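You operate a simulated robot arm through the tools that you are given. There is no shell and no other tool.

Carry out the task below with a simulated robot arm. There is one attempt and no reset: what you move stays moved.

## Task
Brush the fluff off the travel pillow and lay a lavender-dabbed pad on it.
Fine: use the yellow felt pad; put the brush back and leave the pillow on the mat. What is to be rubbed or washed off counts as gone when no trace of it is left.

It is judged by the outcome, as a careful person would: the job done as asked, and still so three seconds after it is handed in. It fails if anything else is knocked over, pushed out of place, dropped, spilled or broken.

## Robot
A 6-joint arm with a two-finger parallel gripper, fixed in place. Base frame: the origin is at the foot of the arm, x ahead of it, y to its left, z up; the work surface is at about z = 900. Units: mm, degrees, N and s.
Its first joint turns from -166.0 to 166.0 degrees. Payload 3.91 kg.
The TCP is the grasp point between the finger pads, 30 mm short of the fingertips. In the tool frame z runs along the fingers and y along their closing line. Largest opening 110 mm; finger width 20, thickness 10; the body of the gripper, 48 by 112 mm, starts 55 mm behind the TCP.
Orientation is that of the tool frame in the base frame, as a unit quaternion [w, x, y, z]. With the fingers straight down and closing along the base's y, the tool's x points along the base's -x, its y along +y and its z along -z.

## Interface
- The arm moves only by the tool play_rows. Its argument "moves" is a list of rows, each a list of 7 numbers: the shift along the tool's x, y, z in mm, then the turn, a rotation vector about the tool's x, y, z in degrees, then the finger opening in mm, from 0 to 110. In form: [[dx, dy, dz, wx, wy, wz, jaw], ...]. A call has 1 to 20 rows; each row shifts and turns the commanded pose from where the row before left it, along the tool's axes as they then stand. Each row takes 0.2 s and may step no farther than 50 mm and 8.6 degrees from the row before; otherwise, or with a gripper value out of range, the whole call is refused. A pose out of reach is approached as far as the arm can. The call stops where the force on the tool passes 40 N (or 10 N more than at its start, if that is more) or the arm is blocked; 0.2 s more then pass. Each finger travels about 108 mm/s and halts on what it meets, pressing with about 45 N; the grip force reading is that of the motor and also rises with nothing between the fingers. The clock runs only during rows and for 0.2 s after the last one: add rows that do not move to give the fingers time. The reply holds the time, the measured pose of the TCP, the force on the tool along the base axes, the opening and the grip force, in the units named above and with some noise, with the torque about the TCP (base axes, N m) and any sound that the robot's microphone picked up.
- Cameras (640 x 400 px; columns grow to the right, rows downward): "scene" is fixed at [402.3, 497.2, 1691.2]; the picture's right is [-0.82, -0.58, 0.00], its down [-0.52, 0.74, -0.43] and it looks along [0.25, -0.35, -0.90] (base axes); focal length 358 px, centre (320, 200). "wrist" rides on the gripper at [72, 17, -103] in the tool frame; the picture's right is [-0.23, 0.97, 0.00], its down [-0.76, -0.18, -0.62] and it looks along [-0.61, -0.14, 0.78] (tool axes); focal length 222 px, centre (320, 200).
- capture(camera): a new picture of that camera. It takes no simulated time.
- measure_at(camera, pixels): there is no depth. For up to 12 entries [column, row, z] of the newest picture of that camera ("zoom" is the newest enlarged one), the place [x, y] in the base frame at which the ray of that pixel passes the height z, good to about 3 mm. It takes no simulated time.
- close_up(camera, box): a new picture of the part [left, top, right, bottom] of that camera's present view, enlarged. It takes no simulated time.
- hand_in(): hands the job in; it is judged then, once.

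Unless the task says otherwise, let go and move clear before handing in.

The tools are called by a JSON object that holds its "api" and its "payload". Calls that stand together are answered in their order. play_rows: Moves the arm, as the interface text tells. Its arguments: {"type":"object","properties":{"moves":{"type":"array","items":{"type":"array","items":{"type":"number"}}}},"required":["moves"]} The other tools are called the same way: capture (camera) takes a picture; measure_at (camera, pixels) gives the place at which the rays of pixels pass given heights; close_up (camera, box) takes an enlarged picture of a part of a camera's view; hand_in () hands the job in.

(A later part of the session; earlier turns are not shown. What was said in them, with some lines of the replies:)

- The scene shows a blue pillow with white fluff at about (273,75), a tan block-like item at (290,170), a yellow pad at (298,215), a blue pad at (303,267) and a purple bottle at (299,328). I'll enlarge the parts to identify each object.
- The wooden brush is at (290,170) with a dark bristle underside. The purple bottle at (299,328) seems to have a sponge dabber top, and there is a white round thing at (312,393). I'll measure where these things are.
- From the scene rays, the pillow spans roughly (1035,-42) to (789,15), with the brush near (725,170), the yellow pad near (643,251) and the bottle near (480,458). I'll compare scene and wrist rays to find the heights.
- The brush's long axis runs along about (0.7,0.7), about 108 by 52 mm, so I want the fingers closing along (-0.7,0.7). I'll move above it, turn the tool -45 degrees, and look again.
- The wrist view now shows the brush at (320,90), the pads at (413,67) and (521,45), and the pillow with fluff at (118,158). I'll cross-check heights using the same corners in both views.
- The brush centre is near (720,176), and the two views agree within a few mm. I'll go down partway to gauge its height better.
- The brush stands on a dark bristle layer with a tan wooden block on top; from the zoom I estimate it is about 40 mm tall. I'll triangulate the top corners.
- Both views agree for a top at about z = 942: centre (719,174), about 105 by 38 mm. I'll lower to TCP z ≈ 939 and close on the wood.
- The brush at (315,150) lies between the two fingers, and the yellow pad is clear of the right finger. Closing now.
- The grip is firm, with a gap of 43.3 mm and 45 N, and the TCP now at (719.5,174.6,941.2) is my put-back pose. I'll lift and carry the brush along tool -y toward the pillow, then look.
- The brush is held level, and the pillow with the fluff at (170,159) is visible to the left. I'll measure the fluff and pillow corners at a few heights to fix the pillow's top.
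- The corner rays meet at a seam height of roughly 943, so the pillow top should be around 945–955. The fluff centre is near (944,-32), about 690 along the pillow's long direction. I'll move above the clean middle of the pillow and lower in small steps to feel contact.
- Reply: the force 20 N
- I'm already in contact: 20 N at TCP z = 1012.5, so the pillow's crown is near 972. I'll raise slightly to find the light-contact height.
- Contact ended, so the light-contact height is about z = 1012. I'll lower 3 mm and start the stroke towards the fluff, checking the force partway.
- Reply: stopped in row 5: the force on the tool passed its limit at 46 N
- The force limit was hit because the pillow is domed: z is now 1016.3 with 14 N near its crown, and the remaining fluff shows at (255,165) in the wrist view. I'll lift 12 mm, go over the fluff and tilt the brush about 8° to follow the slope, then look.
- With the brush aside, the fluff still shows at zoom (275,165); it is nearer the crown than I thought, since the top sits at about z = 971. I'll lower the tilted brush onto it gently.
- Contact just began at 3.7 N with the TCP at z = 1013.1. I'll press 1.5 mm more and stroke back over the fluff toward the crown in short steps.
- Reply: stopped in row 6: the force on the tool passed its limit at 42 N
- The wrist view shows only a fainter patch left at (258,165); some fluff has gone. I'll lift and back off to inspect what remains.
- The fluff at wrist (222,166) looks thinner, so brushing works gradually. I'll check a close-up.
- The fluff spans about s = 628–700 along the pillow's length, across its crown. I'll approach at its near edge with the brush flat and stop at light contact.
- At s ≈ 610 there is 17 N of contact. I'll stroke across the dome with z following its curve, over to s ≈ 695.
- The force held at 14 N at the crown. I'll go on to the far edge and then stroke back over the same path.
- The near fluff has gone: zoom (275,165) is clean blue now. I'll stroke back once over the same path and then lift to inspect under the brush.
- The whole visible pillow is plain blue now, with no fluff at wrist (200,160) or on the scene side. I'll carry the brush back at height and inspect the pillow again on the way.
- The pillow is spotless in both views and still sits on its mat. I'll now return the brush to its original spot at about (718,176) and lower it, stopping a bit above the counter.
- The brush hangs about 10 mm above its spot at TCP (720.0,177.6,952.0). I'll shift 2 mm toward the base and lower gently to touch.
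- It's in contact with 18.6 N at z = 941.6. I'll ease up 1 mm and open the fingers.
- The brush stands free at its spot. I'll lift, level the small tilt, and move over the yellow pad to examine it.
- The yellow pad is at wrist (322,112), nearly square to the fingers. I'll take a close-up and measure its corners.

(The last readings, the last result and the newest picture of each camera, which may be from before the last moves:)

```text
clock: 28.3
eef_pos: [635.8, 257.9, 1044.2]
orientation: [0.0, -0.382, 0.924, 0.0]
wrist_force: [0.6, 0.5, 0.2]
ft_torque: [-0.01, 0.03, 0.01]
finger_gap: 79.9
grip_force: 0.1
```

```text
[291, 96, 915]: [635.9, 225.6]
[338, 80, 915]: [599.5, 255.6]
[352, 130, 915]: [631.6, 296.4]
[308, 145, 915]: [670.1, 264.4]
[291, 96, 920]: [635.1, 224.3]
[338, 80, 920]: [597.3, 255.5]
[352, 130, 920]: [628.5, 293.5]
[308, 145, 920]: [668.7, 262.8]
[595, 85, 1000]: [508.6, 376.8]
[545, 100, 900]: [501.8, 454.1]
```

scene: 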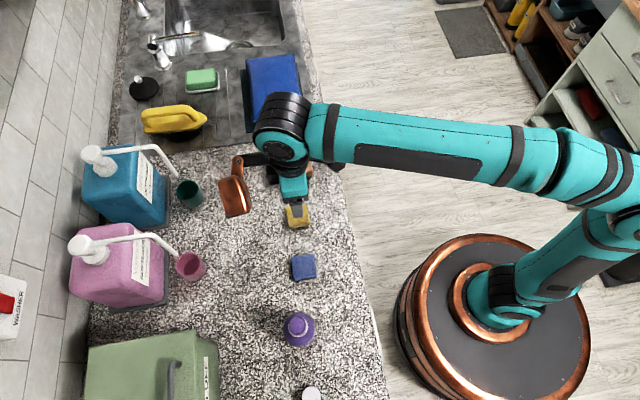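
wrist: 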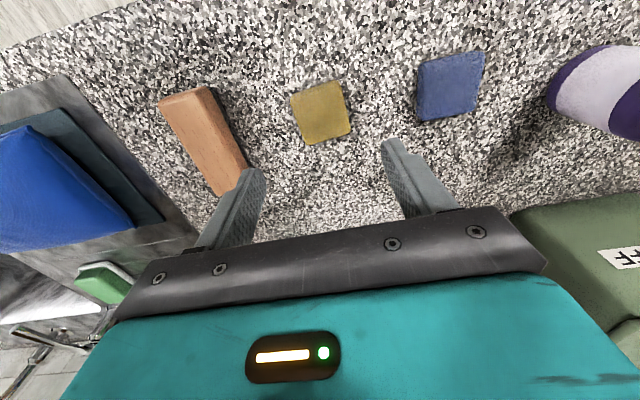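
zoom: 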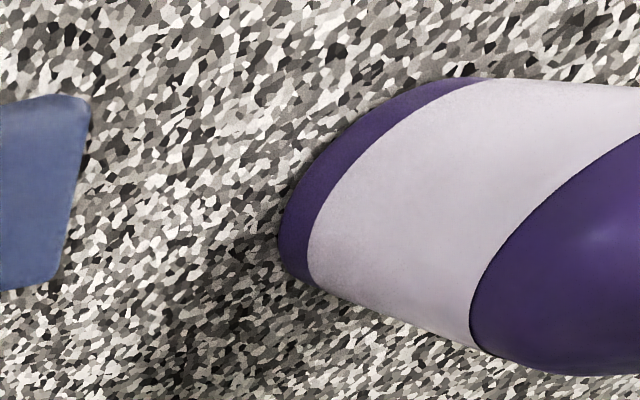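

The pad is centred near (635,260) and turned about 6° further than the fingers. I'll turn to match and come lower for a better look at its thickness.

{"api": "play_rows", "payload": {"moves": [[-1.3, 1.7, 0, 0, 0, 0, 80], [0, 0, 30, 0, 0, -6, 80], [0, 0, 25, 0, 0, 0, 80], [0, 0, 0, 0, 0, 0, 80]]}}

{"api": "capture", "payload": {"camera": "wrist"}}

{"api": "close_up", "payload": {"camera": "wrist", "box": [270, 80, 390, 200]}}

{"api": "close_up", "payload": {"camera": "scene", "box": [265, 190, 345, 290]}}

```text
clock: 29.3
eef_pos: [637.6, 258.3, 989.6]
orientation: [-0.001, -0.43, 0.903, 0.0]
wrist_force: [0.3, -0.1, 0.3]
ft_torque: [-0.01, -0.01, -0.04]
finger_gap: 80.1
grip_force: 0.0
```

```text
taken
```

wrist: 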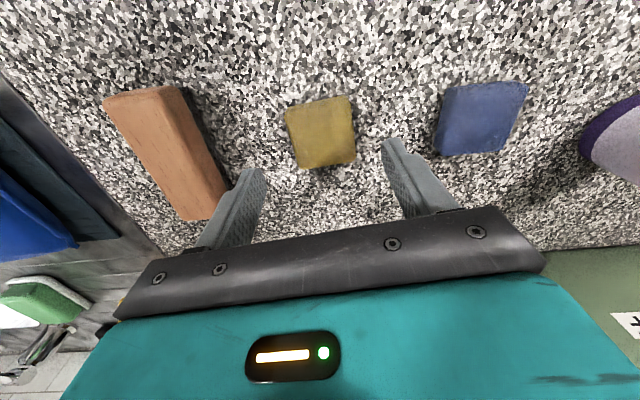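

```text
3.33 times, centred on (330, 140) of wrist
```

zoom: 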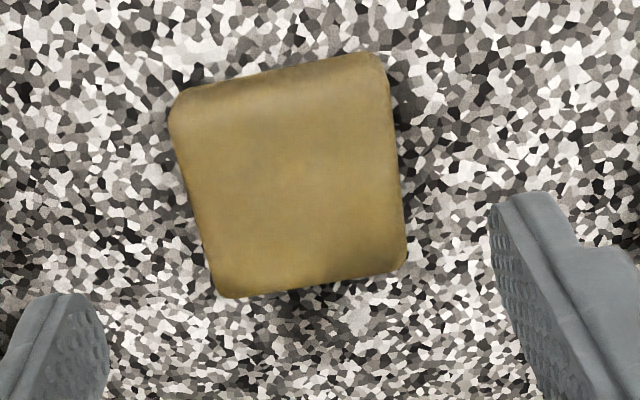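

```text
4.00 times, centred on (305, 240) of scene
```

zoom: 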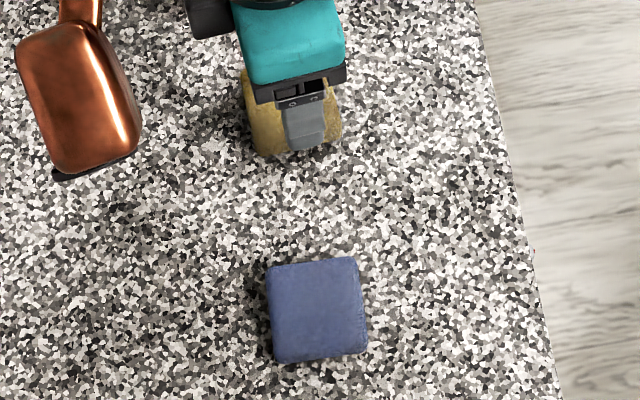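

The pad looks about 12 mm thick, with rounded edges. I'll measure its corners once more at the likely top height.

{"api": "measure_at", "payload": {"camera": "wrist", "pixels": [[286, 111, 912], [349, 98, 912], [355.5, 158.6, 912], [298.5, 169, 912], [286, 111, 900], [349, 98, 900], [355.5, 158.6, 900], [298.5, 169, 900]]}}

{"api": "measure_at", "payload": {"camera": "zoom", "pixels": [[268, 266, 912], [356, 257, 912], [367, 350, 912], [276, 360, 912], [268, 266, 900], [356, 257, 900]]}}

```text
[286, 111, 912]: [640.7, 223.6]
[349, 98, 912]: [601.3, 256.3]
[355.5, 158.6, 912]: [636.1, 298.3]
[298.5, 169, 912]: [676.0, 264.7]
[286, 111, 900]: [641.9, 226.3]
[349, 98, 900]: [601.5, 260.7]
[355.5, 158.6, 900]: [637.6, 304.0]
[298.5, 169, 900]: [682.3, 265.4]
```

```text
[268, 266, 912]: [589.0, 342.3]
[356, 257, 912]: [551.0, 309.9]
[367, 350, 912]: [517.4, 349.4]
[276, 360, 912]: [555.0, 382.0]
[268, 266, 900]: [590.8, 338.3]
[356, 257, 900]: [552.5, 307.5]
```

The pad's centre is about (638.5,260.7), about 51 mm across the fingers. I'll nudge onto it and descend so the fingertips end about 6 mm above the counter, leaving the pad's underside free.

{"api": "play_rows", "payload": {"moves": [[-1.9, 0.9, 0, 0, 0, 0, 80], [0, 0, 30, 0, 0, 0, 80], [0, 0, 18, 0, 0, 0, 80], [0, 0, 5.5, 0, 0, 0, 80], [0, 0, 0, 0, 0, 0, 80]]}}

{"api": "capture", "payload": {"camera": "wrist"}}

{"api": "close_up", "payload": {"camera": "wrist", "box": [220, 110, 440, 240]}}

{"api": "close_up", "payload": {"camera": "scene", "box": [265, 180, 335, 240]}}

```text
clock: 30.5
eef_pos: [638.6, 258.2, 936.6]
orientation: [0.0, -0.43, 0.903, 0.0]
wrist_force: [-0.6, -0.3, -0.4]
ft_torque: [-0.02, 0.0, 0.0]
finger_gap: 79.9
grip_force: 0.0
```

```text
taken
```

wrist: 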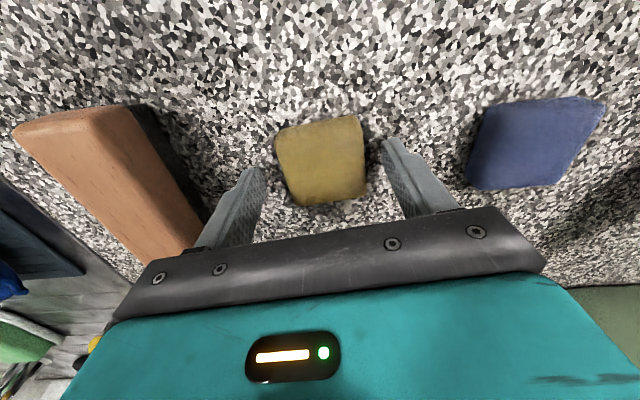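

```text
2.91 times, centred on (330, 175) of wrist
```

zoom: 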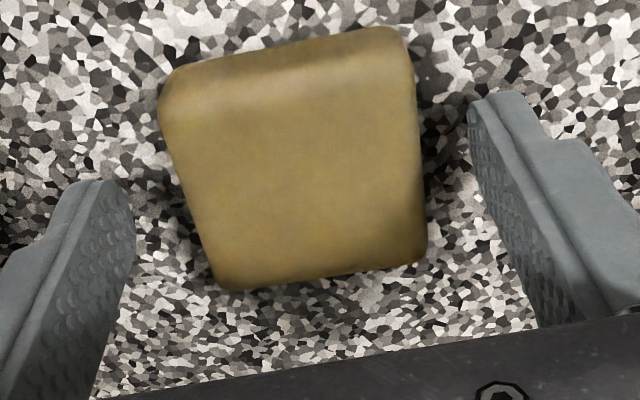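

```text
6.67 times, centred on (300, 210) of scene
```

zoom: 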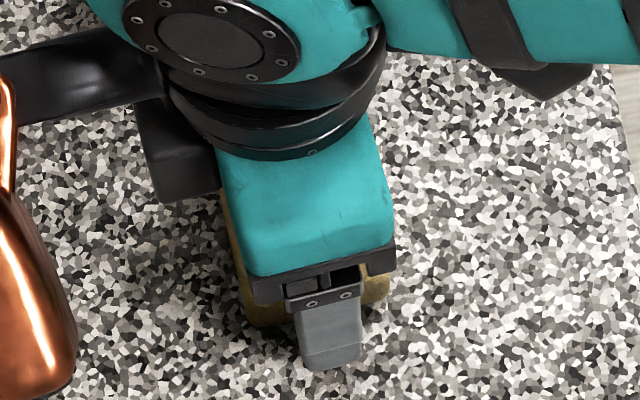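

The pad is centred between the fingertips (diagonals cross at zoom (293,180), as predicted). I'll close on it now.

{"api": "play_rows", "payload": {"moves": [[0, 0, 0, 0, 0, 0, 60], [0, 0, 0, 0, 0, 0, 45], [0, 0, 0, 0, 0, 0, 35], [0, 0, 0, 0, 0, 0, 35], [0, 0, 0, 0, 0, 0, 35]]}}

{"api": "close_up", "payload": {"camera": "wrist", "box": [220, 110, 440, 240]}}

```text
clock: 31.7
eef_pos: [638.0, 258.4, 935.1]
orientation: [0.0, -0.429, 0.903, 0.0]
wrist_force: [-0.3, 0.8, -0.1]
ft_torque: [0.0, -0.01, 0.02]
finger_gap: 49.4
grip_force: 45.4
```

```text
2.91 times, centred on (330, 175) of wrist
```

zoom: 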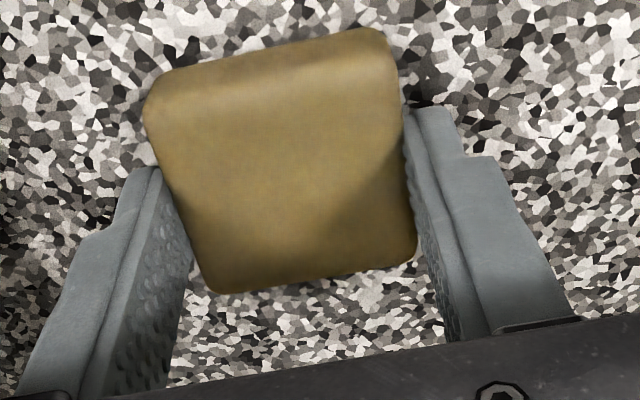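

The pad is held at a 49.4 mm gap with 45 N. I'll lift it well clear and look at the bottle from above.

{"api": "play_rows", "payload": {"moves": [[0, 0, -15, 0, 0, 0, 35], [0, 0, -40, 0, 0, 0, 35], [0, 0, -45, 0, 0, 0, 35], [0, 0, -45, 0, 0, 0, 35], [0, 0, -45, 0, 0, 0, 35], [0, 0, -40, 0, 0, 0, 35], [0, 0, 0, 0, 0, 0, 35]]}}

{"api": "capture", "payload": {"camera": "wrist"}}

{"api": "close_up", "payload": {"camera": "wrist", "box": [220, 110, 440, 240]}}

{"api": "capture", "payload": {"camera": "scene"}}

```text
clock: 33.3
eef_pos: [640.5, 257.1, 1168.1]
orientation: [0.0, -0.43, 0.903, 0.0]
wrist_force: [-1.1, -0.3, -0.2]
ft_torque: [-0.02, 0.0, 0.01]
finger_gap: 49.6
grip_force: 45.1
```

```text
taken
```

wrist: 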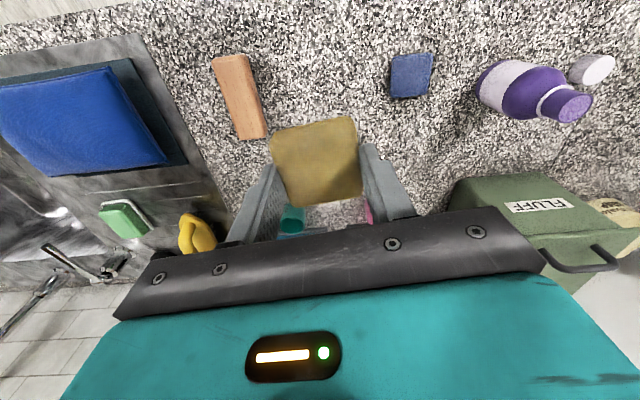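

```text
2.91 times, centred on (330, 175) of wrist
```

zoom: 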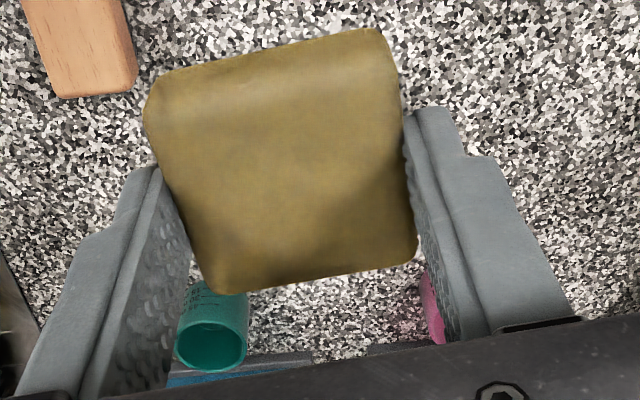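

```text
taken
```

scene: 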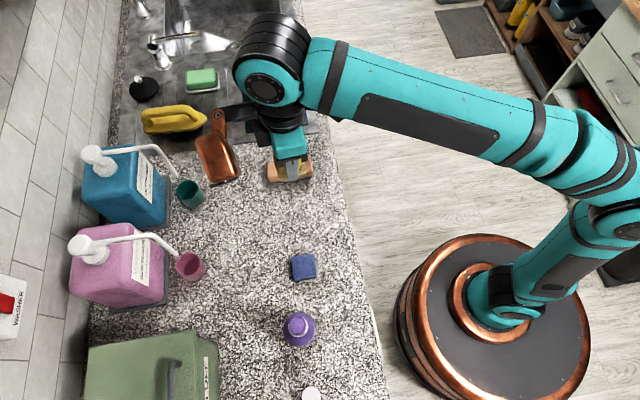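

The bottle at wrist (540,95) has a white collar and a textured purple top at (572,106), and a white cap lies beside it at (592,68). I'll enlarge it to check that the top is a dabber.

{"api": "close_up", "payload": {"camera": "wrist", "box": [460, 40, 640, 150]}}

{"api": "measure_at", "payload": {"camera": "wrist", "pixels": [[575, 105, 980], [575, 105, 1000], [575, 105, 1020], [575, 105, 1040], [575, 105, 1060], [492, 82, 900]]}}

{"api": "measure_at", "payload": {"camera": "scene", "pixels": [[297.5, 324.5, 980], [297.5, 324.5, 1000], [297.5, 324.5, 1020], [297.5, 324.5, 1040], [297.5, 324.5, 1060], [301, 346, 900]]}}

```text
3.56 times, centred on (550, 95) of wrist
```

zoom: 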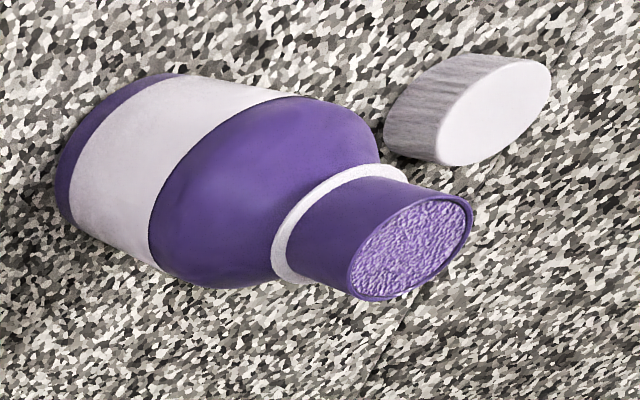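

```text
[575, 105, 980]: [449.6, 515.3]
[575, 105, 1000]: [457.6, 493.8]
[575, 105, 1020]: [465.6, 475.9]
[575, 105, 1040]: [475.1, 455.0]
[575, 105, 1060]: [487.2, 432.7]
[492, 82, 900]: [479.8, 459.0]
```

```text
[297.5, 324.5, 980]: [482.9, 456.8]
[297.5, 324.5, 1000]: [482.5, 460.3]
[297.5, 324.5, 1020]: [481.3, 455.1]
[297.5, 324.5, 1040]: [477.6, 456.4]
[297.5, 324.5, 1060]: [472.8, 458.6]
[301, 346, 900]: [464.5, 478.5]
```

The close-up confirms a round textured dabber in the bottle's mouth. The scene and wrist rays agree on its top at about (477,456) and z ≈ 1038. Before going there I'll check the green box's extent and the copper wrist part's overhang against it.

{"api": "measure_at", "payload": {"camera": "scene", "pixels": [[222, 181, 1150], [222, 181, 1200], [222, 181, 1250], [222, 181, 1300], [217, 350, 900], [190, 331, 1000], [190, 331, 1050], [190, 331, 1100], [217, 350, 1000], [217, 350, 1050]]}}

{"api": "measure_at", "payload": {"camera": "wrist", "pixels": [[458, 178, 1000], [458, 178, 1050], [458, 178, 1100], [560, 175, 1000], [560, 175, 1050], [560, 175, 1100], [450, 205, 900], [520, 176, 1050]]}}

{"api": "close_up", "payload": {"camera": "scene", "box": [80, 270, 330, 400]}}

{"api": "close_up", "payload": {"camera": "scene", "box": [180, 90, 330, 200]}}

```text
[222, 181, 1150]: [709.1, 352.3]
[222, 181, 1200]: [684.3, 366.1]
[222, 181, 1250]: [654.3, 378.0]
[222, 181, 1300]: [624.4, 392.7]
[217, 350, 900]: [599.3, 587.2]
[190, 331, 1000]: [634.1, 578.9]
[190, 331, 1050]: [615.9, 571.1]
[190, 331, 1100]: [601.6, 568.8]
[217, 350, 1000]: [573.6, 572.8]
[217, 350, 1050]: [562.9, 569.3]
```

```text
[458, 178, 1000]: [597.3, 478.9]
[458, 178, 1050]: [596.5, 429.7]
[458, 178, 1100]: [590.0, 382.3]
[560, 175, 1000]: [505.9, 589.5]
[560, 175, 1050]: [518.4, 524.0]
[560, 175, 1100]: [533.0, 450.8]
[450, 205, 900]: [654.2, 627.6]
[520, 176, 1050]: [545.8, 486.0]
```

```text
2.56 times, centred on (205, 335) of scene
```

zoom: 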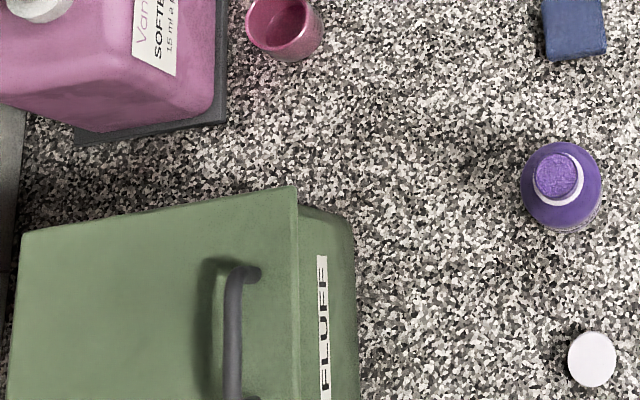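

```text
3.64 times, centred on (255, 145) of scene
```

zoom: 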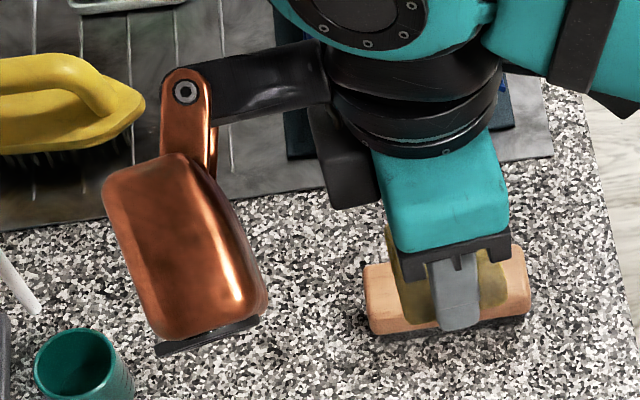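

The copper housing hangs about 115 mm outward and roughly 45 mm above the TCP, so at dabbing height (~1118) it stays above the green box (~1030). I'll move part of the way at z = 1168 and re-measure the bottle top.

{"api": "play_rows", "payload": {"moves": [[-8, 38, 0, 0, 0, 0, 35], [-8, 38, 0, 0, 0, 0, 35], [-8, 38, 0, 0, 0, 0, 35], [-8, 38, 0, 0, 0, 0, 35], [0, 0, 0, 0, 0, 0, 35]]}}

{"api": "capture", "payload": {"camera": "wrist"}}

{"api": "capture", "payload": {"camera": "scene"}}

```text
clock: 34.5
eef_pos: [541.6, 379.2, 1167.1]
orientation: [0.0, -0.43, 0.903, 0.0]
wrist_force: [0.7, -0.6, -0.1]
ft_torque: [-0.01, -0.03, 0.02]
finger_gap: 49.3
grip_force: 44.8
```

```text
taken
```

wrist: 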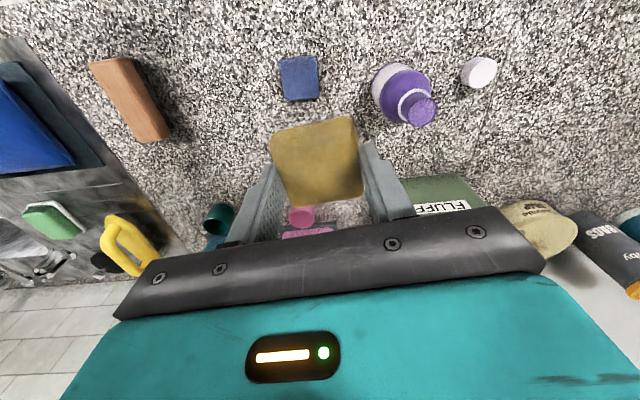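

```text
taken
```

scene: 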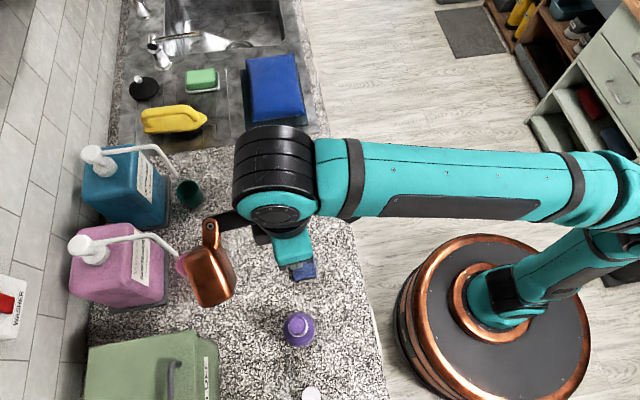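

The bottle's dabber now shows at wrist (423,112). I'll enlarge it and measure.

{"api": "close_up", "payload": {"camera": "wrist", "box": [360, 50, 500, 140]}}

{"api": "measure_at", "payload": {"camera": "wrist", "pixels": [[423, 112, 1020], [423, 112, 1030], [423, 112, 1040], [423, 112, 1050]]}}

{"api": "close_up", "payload": {"camera": "scene", "box": [260, 290, 340, 360]}}

```text
4.44 times, centred on (430, 95) of wrist
```

zoom: 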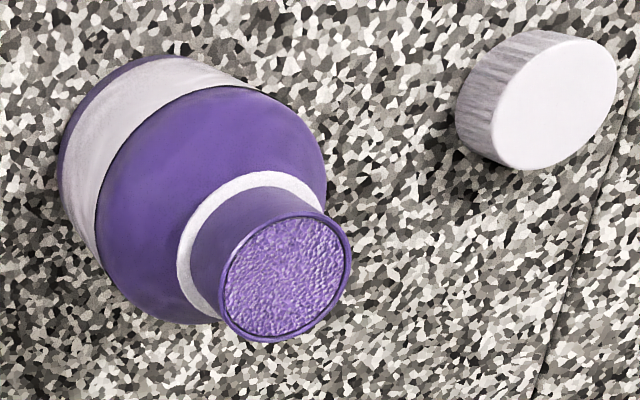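

```text
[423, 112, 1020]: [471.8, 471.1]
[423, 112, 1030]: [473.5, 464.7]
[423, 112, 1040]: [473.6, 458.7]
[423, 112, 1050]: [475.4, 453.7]
```

```text
5.71 times, centred on (300, 325) of scene
```

zoom: 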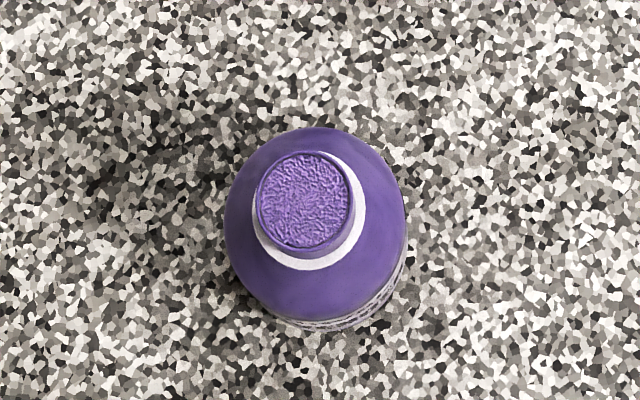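

The two views put the dabber centre near (476,457), z ≈ 1040, about 29 mm across. I'll move directly above it and come down to about 15 mm above contact.

{"api": "play_rows", "payload": {"moves": [[-6.6, 33.4, 0, 0, 0, 0, 35], [-6.5, 33.4, 0, 0, 0, 0, 35], [-6.5, 33.4, 0, 0, 0, 0, 35], [0, 0, 0, 0, 0, 0, 35]]}}

{"api": "capture", "payload": {"camera": "wrist"}}

{"api": "close_up", "payload": {"camera": "scene", "box": [180, 250, 380, 400]}}

```text
clock: 35.5
eef_pos: [475.7, 461.9, 1166.7]
orientation: [0.001, -0.43, 0.903, 0.0]
wrist_force: [0.0, -0.5, 0.5]
ft_torque: [-0.02, 0.01, 0.0]
finger_gap: 49.4
grip_force: 44.6
```

```text
taken
```

wrist: 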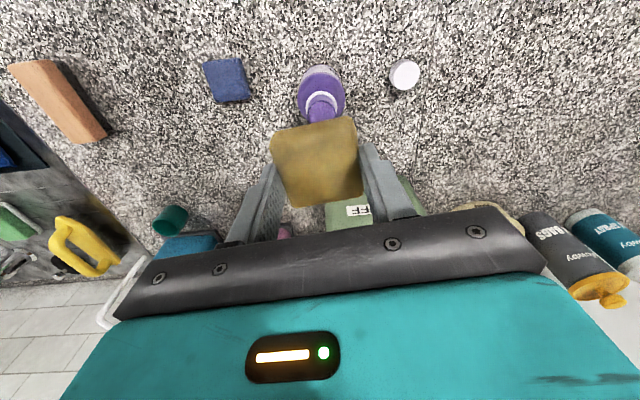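

```text
2.67 times, centred on (280, 325) of scene
```

zoom: 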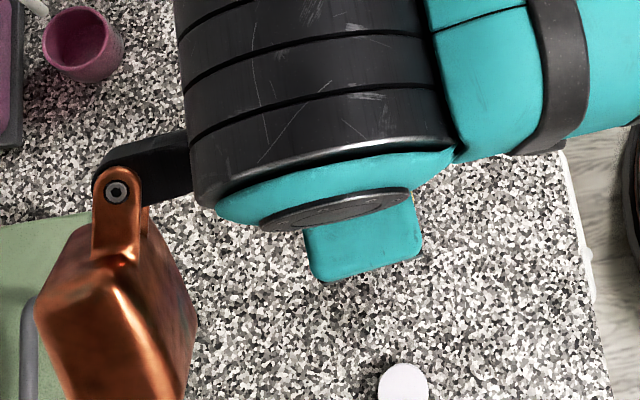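

The bottle's neck shows just above the pad at wrist (320,112), aligned with column 320 as expected for directly below. A close-up will confirm the alignment.

{"api": "close_up", "payload": {"camera": "wrist", "box": [260, 50, 380, 130]}}

{"api": "measure_at", "payload": {"camera": "wrist", "pixels": [[306, 112, 1040], [335, 112, 1040], [320, 112, 1040], [297, 95, 980], [346, 95, 980]]}}

```text
5.00 times, centred on (320, 90) of wrist
```

zoom: 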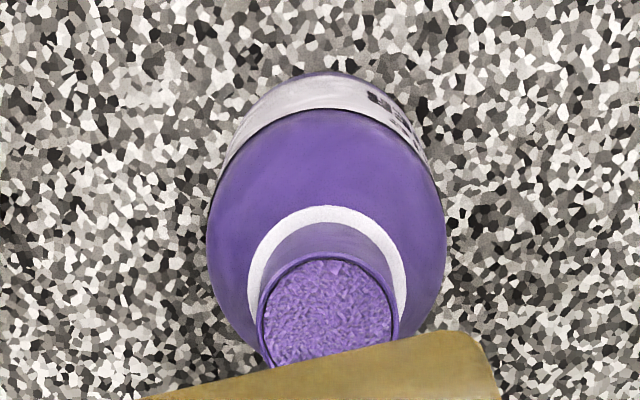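

```text
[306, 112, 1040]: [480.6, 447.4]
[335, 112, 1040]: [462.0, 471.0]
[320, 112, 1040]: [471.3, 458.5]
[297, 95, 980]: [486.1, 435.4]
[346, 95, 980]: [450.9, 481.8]
```

The dabber's disc (zoom 260–397, top edge at row 255) is within about 2 mm of being centred under the pad. I'll correct that and come down to just above it.

{"api": "play_rows", "payload": {"moves": [[1.5, 1.7, 0, 0, 0, 0, 35], [0, 0, 30, 0, 0, 0, 35], [0, 0, 25, 0, 0, 0, 35], [0, 0, 15, 0, 0, 0, 35], [0, 0, 0, 0, 0, 0, 35]]}}

{"api": "capture", "payload": {"camera": "wrist"}}

{"api": "close_up", "payload": {"camera": "wrist", "box": [240, 60, 400, 220]}}

{"api": "capture", "payload": {"camera": "scene"}}

```text
clock: 36.7
eef_pos: [472.1, 458.1, 1097.0]
orientation: [0.0, -0.43, 0.903, 0.0]
wrist_force: [0.5, 0.3, -0.2]
ft_torque: [0.02, -0.02, 0.0]
finger_gap: 49.8
grip_force: 44.4
```

```text
taken
```

wrist: 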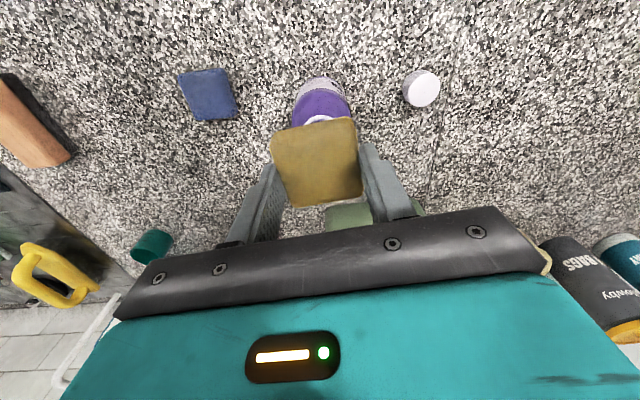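

```text
2.50 times, centred on (320, 140) of wrist
```

zoom: 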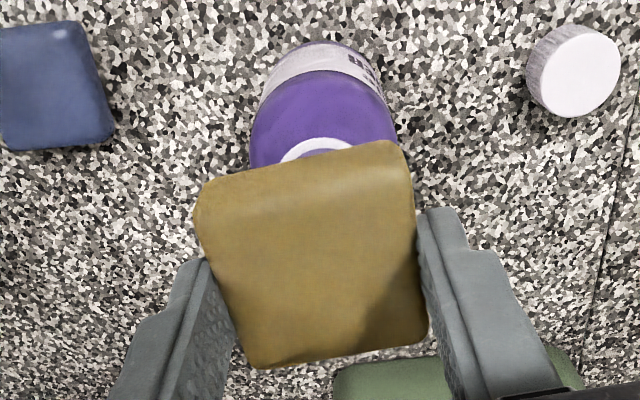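

```text
taken
```

scene: 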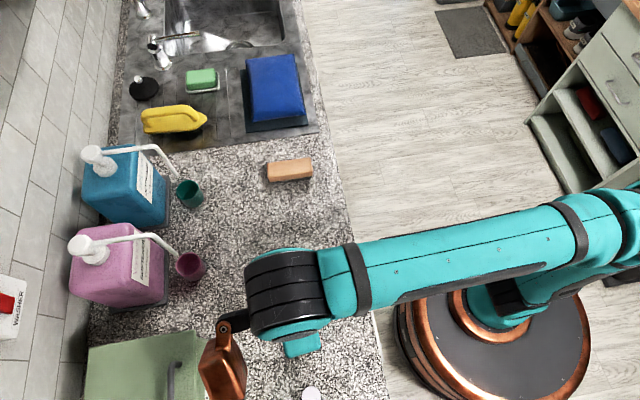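

The brush is back in its place at scene (290,169) and the pillow is clean at (275,85). The copper housing appears near the green box at (222,370), so I'll enlarge that before going lower.

{"api": "close_up", "payload": {"camera": "scene", "box": [130, 290, 330, 400]}}

{"api": "close_up", "payload": {"camera": "scene", "box": [220, 30, 350, 140]}}

{"api": "measure_at", "payload": {"camera": "scene", "pixels": [[225, 395, 1097], [225, 395, 1120], [225, 395, 1140], [225, 395, 1160], [225, 395, 1180], [197, 331, 1000], [197, 331, 1020], [197, 331, 1040], [197, 331, 1060], [219, 346, 900]]}}

```text
3.20 times, centred on (230, 345) of scene
```

zoom: 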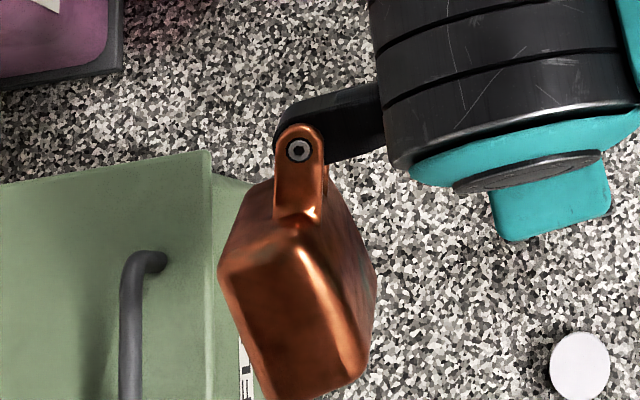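

```text
3.64 times, centred on (285, 85) of scene
```

zoom: 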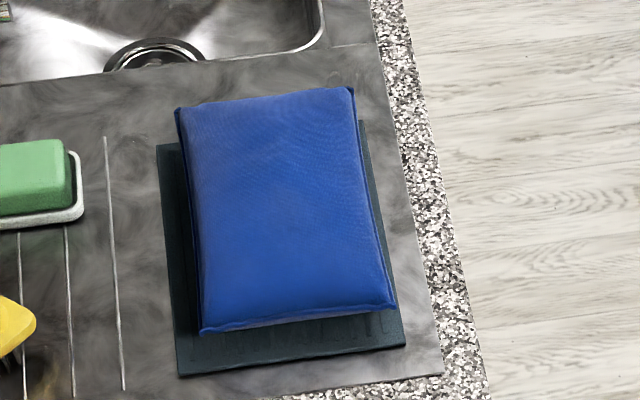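

```text
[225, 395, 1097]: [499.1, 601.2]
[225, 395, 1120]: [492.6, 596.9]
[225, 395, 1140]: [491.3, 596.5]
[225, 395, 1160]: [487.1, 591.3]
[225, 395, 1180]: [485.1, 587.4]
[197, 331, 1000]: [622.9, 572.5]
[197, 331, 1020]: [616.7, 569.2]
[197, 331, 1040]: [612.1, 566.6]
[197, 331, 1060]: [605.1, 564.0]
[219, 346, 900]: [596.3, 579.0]
```

The copper housing's nearest edge stays about 15–30 mm short of the green box's face and well above it, so it's clear. The pillow looks spotless in the scene close-up. I'll lower toward the dabber.

{"api": "play_rows", "payload": {"moves": [[0, 0, 10, 0, 0, 0, 35], [0, 0, 4, 0, 0, 0, 35], [0, 0, 3, 0, 0, 0, 35], [0, 0, 0, 0, 0, 0, 35]]}}

```text
clock: 37.7
eef_pos: [473.8, 457.5, 1078.5]
orientation: [0.0, -0.43, 0.903, -0.001]
wrist_force: [0.3, -0.4, -0.5]
ft_torque: [0.02, 0.05, 0.02]
finger_gap: 49.7
grip_force: 45.1
```

No contact yet at z = 1078.5. I'll keep lowering in 1.5 mm steps.

{"api": "play_rows", "payload": {"moves": [[0, 0, 1.5, 0, 0, 0, 35], [0, 0, 1.5, 0, 0, 0, 35], [0, 0, 0, 0, 0, 0, 35]]}}

```text
clock: 38.5
eef_pos: [473.4, 458.6, 1076.5]
orientation: [0.0, -0.43, 0.903, 0.0]
wrist_force: [-0.4, -0.1, 0.7]
ft_torque: [0.0, -0.04, 0.0]
finger_gap: 49.6
grip_force: 45.0
```

{"api": "play_rows", "payload": {"moves": [[0, 0, 1.5, 0, 0, 0, 35], [0, 0, 1, 0, 0, 0, 35], [0, 0, 0, 0, 0, 0, 35]]}}

{"api": "close_up", "payload": {"camera": "wrist", "box": [240, 60, 400, 220]}}

```text
clock: 39.3
eef_pos: [472.1, 458.8, 1072.9]
orientation: [0.0, -0.43, 0.903, 0.0]
wrist_force: [0.8, -0.4, 0.2]
ft_torque: [0.03, 0.0, -0.01]
finger_gap: 49.8
grip_force: 44.9
```

```text
2.50 times, centred on (320, 140) of wrist
```

zoom: 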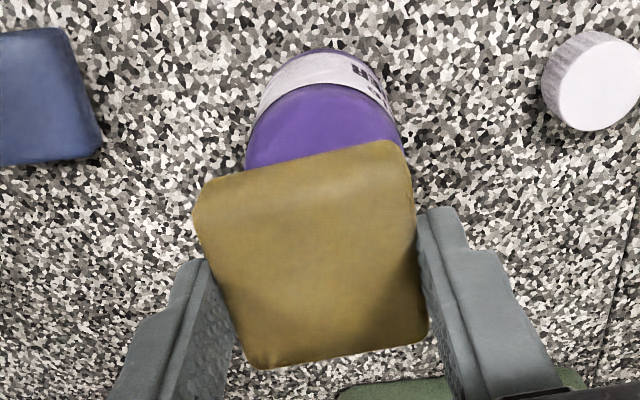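

There's still no contact at z ≈ 1073, and the bottle remains centred under the pad. I'll lower further in small steps.

{"api": "play_rows", "payload": {"moves": [[0, 0, 1.2, 0, 0, 0, 35], [0, 0, 1.2, 0, 0, 0, 35], [0, 0, 0, 0, 0, 0, 35]]}}

```text
clock: 40.1
eef_pos: [471.7, 458.5, 1071.7]
orientation: [0.0, -0.429, 0.903, 0.0]
wrist_force: [-0.9, 0.6, -0.1]
ft_torque: [0.01, -0.03, -0.02]
finger_gap: 49.6
grip_force: 44.9
```

{"api": "play_rows", "payload": {"moves": [[0, 0, 1.2, 0, 0, 0, 35], [0, 0, 1.2, 0, 0, 0, 35], [0, 0, 0, 0, 0, 0, 35]]}}

```text
clock: 40.9
eef_pos: [473.2, 458.1, 1069.6]
orientation: [0.0, -0.43, 0.903, 0.0]
wrist_force: [-0.5, -0.4, -0.2]
ft_torque: [0.02, -0.01, -0.01]
finger_gap: 49.8
grip_force: 44.5
```

No contact at z = 1069.6, which puts the pad's underside near 1034. I'll continue gently.

{"api": "play_rows", "payload": {"moves": [[0, 0, 1.2, 0, 0, 0, 35], [0, 0, 1.2, 0, 0, 0, 35], [0, 0, 0, 0, 0, 0, 35]]}}

```text
clock: 41.7
eef_pos: [472.2, 458.2, 1070.2]
orientation: [0.001, -0.429, 0.903, 0.0]
wrist_force: [0.2, 0.0, 17.0]
ft_torque: [0.05, 0.03, -0.06]
finger_gap: 49.7
grip_force: 45.0
```

Contact: 17 N on the dabber with almost no torque, so it's well centred. I'll hold for a moment and then lift straight up.

{"api": "play_rows", "payload": {"moves": [[0, 0, 0, 0, 0, 0, 35], [0, 0, 0, 0, 0, 0, 35], [0, 0, 0, 0, 0, 0, 35]]}}

```text
clock: 42.5
eef_pos: [473.3, 458.6, 1068.0]
orientation: [0.001, -0.429, 0.903, 0.001]
wrist_force: [1.3, -0.2, 25.5]
ft_torque: [0.08, -0.05, 0.02]
finger_gap: 49.7
grip_force: 44.9
```

The pad was pressed with about 25 N for a good half second. I'll lift straight up and look at the bottle and the pad.

{"api": "play_rows", "payload": {"moves": [[0, 0, -4, 0, 0, 0, 35], [0, 0, -15, 0, 0, 0, 35], [0, 0, -35, 0, 0, 0, 35], [0, 0, -40, 0, 0, 0, 35], [0, 0, 0, 0, 0, 0, 35]]}}

{"api": "capture", "payload": {"camera": "wrist"}}

{"api": "close_up", "payload": {"camera": "wrist", "box": [240, 50, 400, 220]}}

{"api": "capture", "payload": {"camera": "scene"}}

```text
clock: 43.7
eef_pos: [475.1, 457.2, 1161.3]
orientation: [0.0, -0.43, 0.903, -0.001]
wrist_force: [-0.7, -0.4, -1.0]
ft_torque: [-0.02, -0.02, 0.02]
finger_gap: 49.8
grip_force: 44.6
```

```text
taken
```

wrist: 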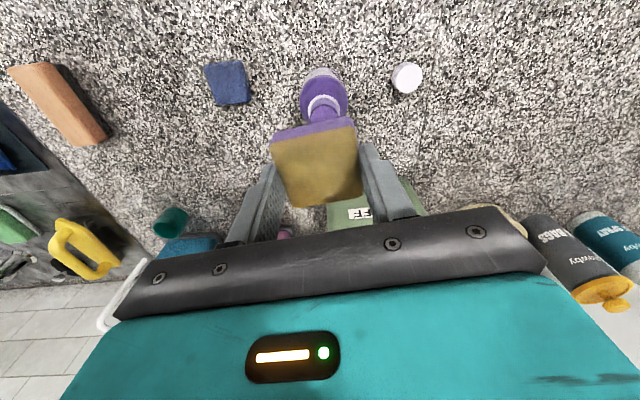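

```text
2.35 times, centred on (320, 135) of wrist
```

zoom: 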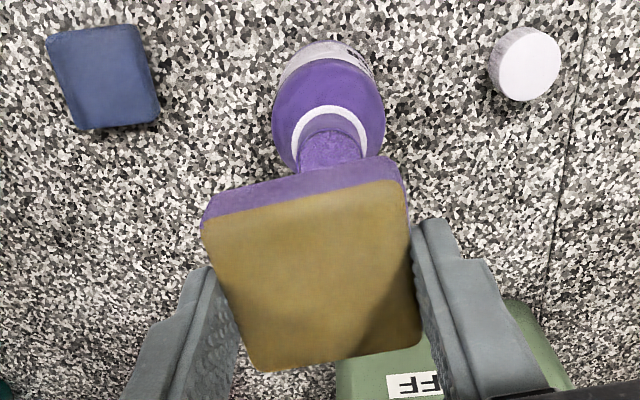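

```text
taken
```

scene: 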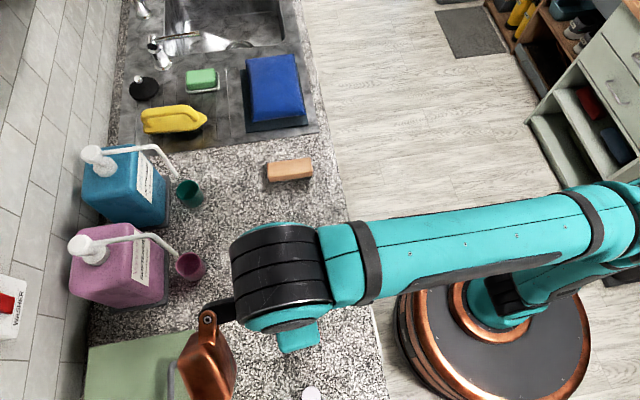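

The pad's lower side is now purple with lavender, and the bottle, blue pad and cap are undisturbed. I'll carry the pad at this height over to the pillow's middle, at about (903,-6), and turn it 6° to line up.

{"api": "play_rows", "payload": {"moves": [[2, -15, -10, 0, 0, 0, 35], [5.8, -39, 0, 0, 0, 0, 35], [5.8, -39, 0, 0, 0, 0, 35], [5.8, -39, 0, 0, 0, 0, 35], [5.8, -39, 0, 0, 0, 0, 35], [5.8, -39, 0, 0, 0, 0, 35], [5.8, -39, 0, 0, 0, 0, 35], [5.8, -39, 0, 0, 0, 0, 35], [5.8, -39, 0, 0, 0, 0, 35], [5.8, -39, 0, 0, 0, 0, 35], [5.8, -39, 0, 0, 0, 0, 35], [5.8, -39, 0, 0, 0, 0, 35], [5.8, -39, 0, 0, 0, 0, 35], [5.8, -39, 0, 0, 0, 0, 35], [5.8, -39, 0, 0, 0, 0, 35], [5.8, -39, 0, 0, 0, 0, 35], [0, 0, 0, 0, 0, 6, 35], [0, 0, 0, 0, 0, 0, 35]]}}

{"api": "capture", "payload": {"camera": "wrist"}}

{"api": "capture", "payload": {"camera": "scene"}}

```text
clock: 47.5
eef_pos: [883.0, 9.6, 1173.8]
orientation: [0.0, -0.382, 0.924, 0.0]
wrist_force: [-0.7, -0.1, -0.5]
ft_torque: [0.03, -0.01, -0.02]
finger_gap: 50.0
grip_force: 44.9
```

```text
taken
```

wrist: 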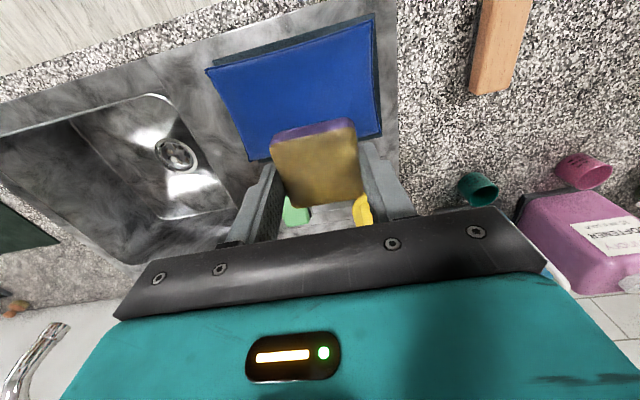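

```text
taken
```

scene: 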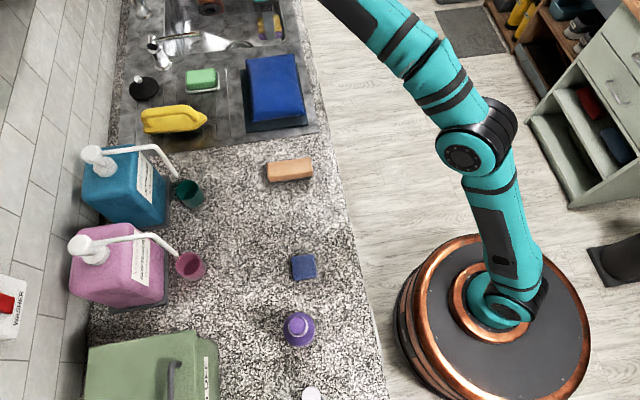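

The arm is over the pillow holding the pad, and everything on the counter is unchanged. I'll shift the last 25 mm to the pillow's centre and lower to about 15 mm above it.

{"api": "play_rows", "payload": {"moves": [[-2.8, -25.5, 0, 0, 0, 0, 35], [0, 0, 40, 0, 0, 0, 35], [0, 0, 40, 0, 0, 0, 35], [0, 0, 40, 0, 0, 0, 35], [0, 0, 25, 0, 0, 0, 35], [0, 0, 0, 0, 0, 0, 35]]}}

{"api": "capture", "payload": {"camera": "wrist"}}

{"api": "close_up", "payload": {"camera": "scene", "box": [220, 30, 350, 140]}}

```text
clock: 48.9
eef_pos: [902.0, -5.6, 1026.5]
orientation: [0.0, -0.382, 0.924, 0.0]
wrist_force: [-0.5, 0.2, 0.5]
ft_torque: [0.02, -0.02, 0.02]
finger_gap: 49.6
grip_force: 45.3
```

```text
taken
```

wrist: 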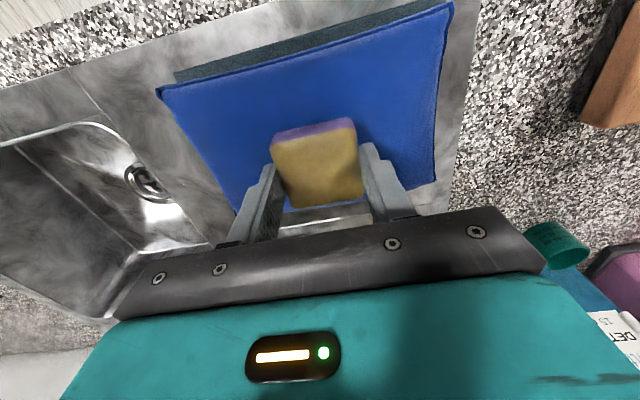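

```text
3.64 times, centred on (285, 85) of scene
```

zoom: 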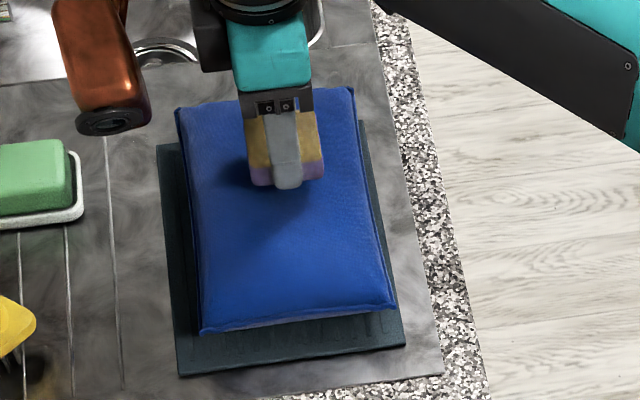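

The pad hangs over the pillow's middle (scene zoom (287,160)), purple side down. I'll lower slowly to touch.

{"api": "play_rows", "payload": {"moves": [[0, 0, 8, 0, 0, 0, 35], [0, 0, 4, 0, 0, 0, 35], [0, 0, 1.5, 0, 0, 0, 35], [0, 0, 0, 0, 0, 0, 35]]}}

```text
clock: 49.9
eef_pos: [902.1, -7.0, 1012.2]
orientation: [0.0, -0.382, 0.924, 0.0]
wrist_force: [0.5, -0.8, -0.2]
ft_torque: [0.01, 0.01, -0.02]
finger_gap: 49.5
grip_force: 44.9
```

{"api": "play_rows", "payload": {"moves": [[0, 0, 1.2, 0, 0, 0, 35], [0, 0, 1.2, 0, 0, 0, 35], [0, 0, 0, 0, 0, 0, 35]]}}

```text
clock: 50.7
eef_pos: [901.5, -6.2, 1010.2]
orientation: [0.001, -0.381, 0.925, 0.0]
wrist_force: [0.7, -0.8, 10.7]
ft_torque: [0.08, -0.2, 0.0]
finger_gap: 49.8
grip_force: 45.3
```

The pad rests on the pillow with 10.7 N. I'll ease off a bit and open the fingers gently.

{"api": "play_rows", "payload": {"moves": [[0, 0, -0.8, 0, 0, 0, 35], [0, 0, 0, 0, 0, 0, 54], [0, 0, 0, 0, 0, 0, 62], [0, 0, 0, 0, 0, 0, 72], [0, 0, 0, 0, 0, 0, 80], [0, 0, 0, 0, 0, 0, 80]]}}

{"api": "capture", "payload": {"camera": "wrist"}}

```text
clock: 52.1
eef_pos: [901.7, -7.1, 1010.6]
orientation: [0.0, -0.382, 0.924, 0.0]
wrist_force: [0.1, 0.1, -0.7]
ft_torque: [0.02, 0.01, -0.01]
finger_gap: 79.9
grip_force: 0.0
```

```text
taken
```

wrist: 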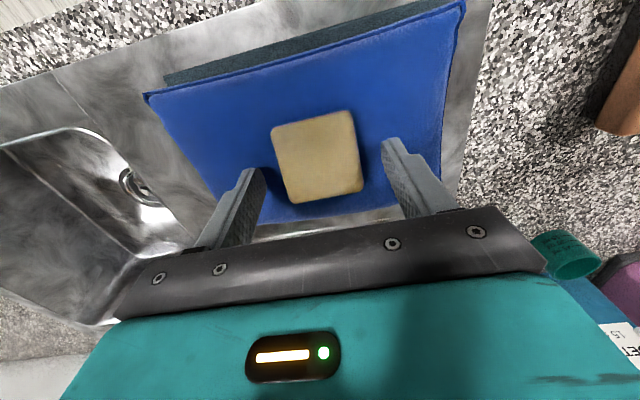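

The pad lies flat on the pillow at wrist (318,157), free of both fingers. I'll lift straight up and back away, then check everything.

{"api": "play_rows", "payload": {"moves": [[0, 0, -20, 0, 0, 0, 80], [0, 0, -40, 0, 0, 0, 80], [0, 0, -40, 0, 0, 0, 80], [0, 0, -40, 0, 0, 0, 80], [40, 0, -20, 0, 0, 0, 80], [45, 0, 0, 0, 0, 0, 80], [45, 0, 0, 0, 0, 0, 80], [45, 0, 0, 0, 0, 0, 80], [0, 0, 0, 0, 0, 0, 80]]}}

{"api": "capture", "payload": {"camera": "wrist"}}

{"api": "capture", "payload": {"camera": "scene"}}

{"api": "close_up", "payload": {"camera": "scene", "box": [220, 30, 350, 140]}}

{"api": "close_up", "payload": {"camera": "scene", "box": [240, 140, 360, 290]}}

```text
clock: 54.1
eef_pos: [777.4, -132.6, 1171.8]
orientation: [0.0, -0.382, 0.924, 0.0]
wrist_force: [-0.3, 0.5, -0.6]
ft_torque: [-0.01, 0.0, 0.04]
finger_gap: 79.9
grip_force: 0.0
```

```text
taken
```

wrist: 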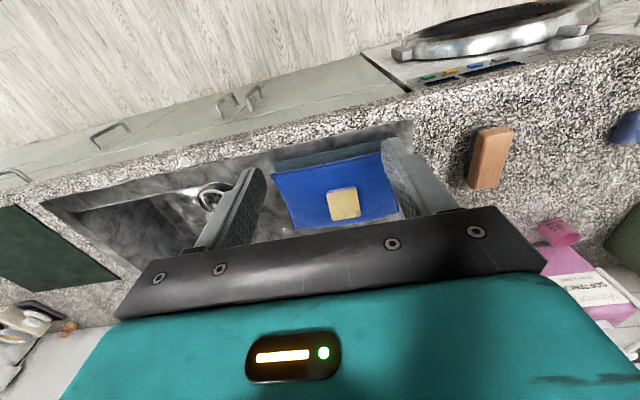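

```text
taken
```

scene: 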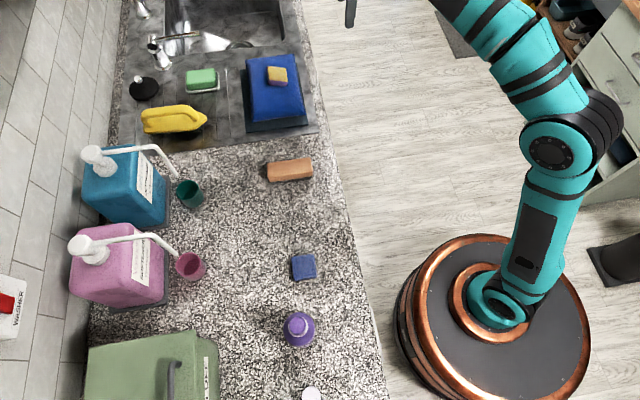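

```text
3.64 times, centred on (285, 85) of scene
```

zoom: 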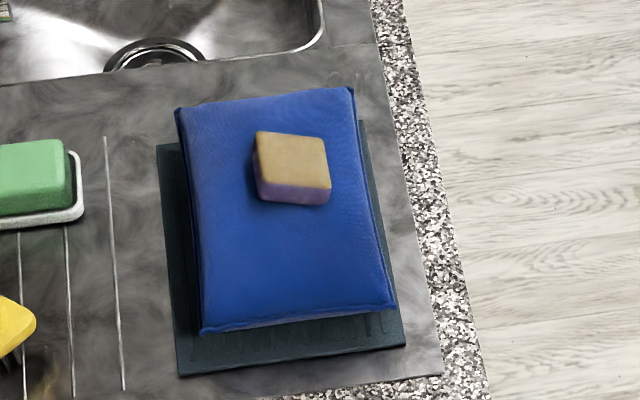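

```text
2.67 times, centred on (300, 215) of scene
```

zoom: 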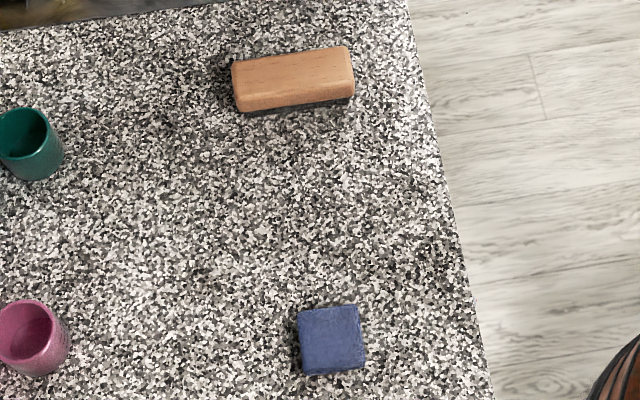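

The scene zooms show the yellow pad lying flat on a clean pillow, which is still on its mat (corners unchanged). The brush is back at (290,169), and the bottle, cap and blue pad haven't moved. The arm is clear, so I'm handing in.

{"api": "hand_in", "payload": {}}

```text
The job is handed in.
```

The last pictures before I handed in show the job done as asked:

- **Pillow:** no trace of fluff is visible in either camera. It is still on its mat and has not shifted.
- **Pad:** the yellow felt pad was pressed on the lavender bottle's dabber until its underside turned purple. It now lies flat near the middle of the pillow, purple side down.
- **Brush:** the wooden brush is back in its original spot, within a few millimetres.

The bottle, its cap, the blue pad and the other things on the counter look undisturbed. I let go and moved the arm clear before handing in. The hand-in reply gave no verdict.
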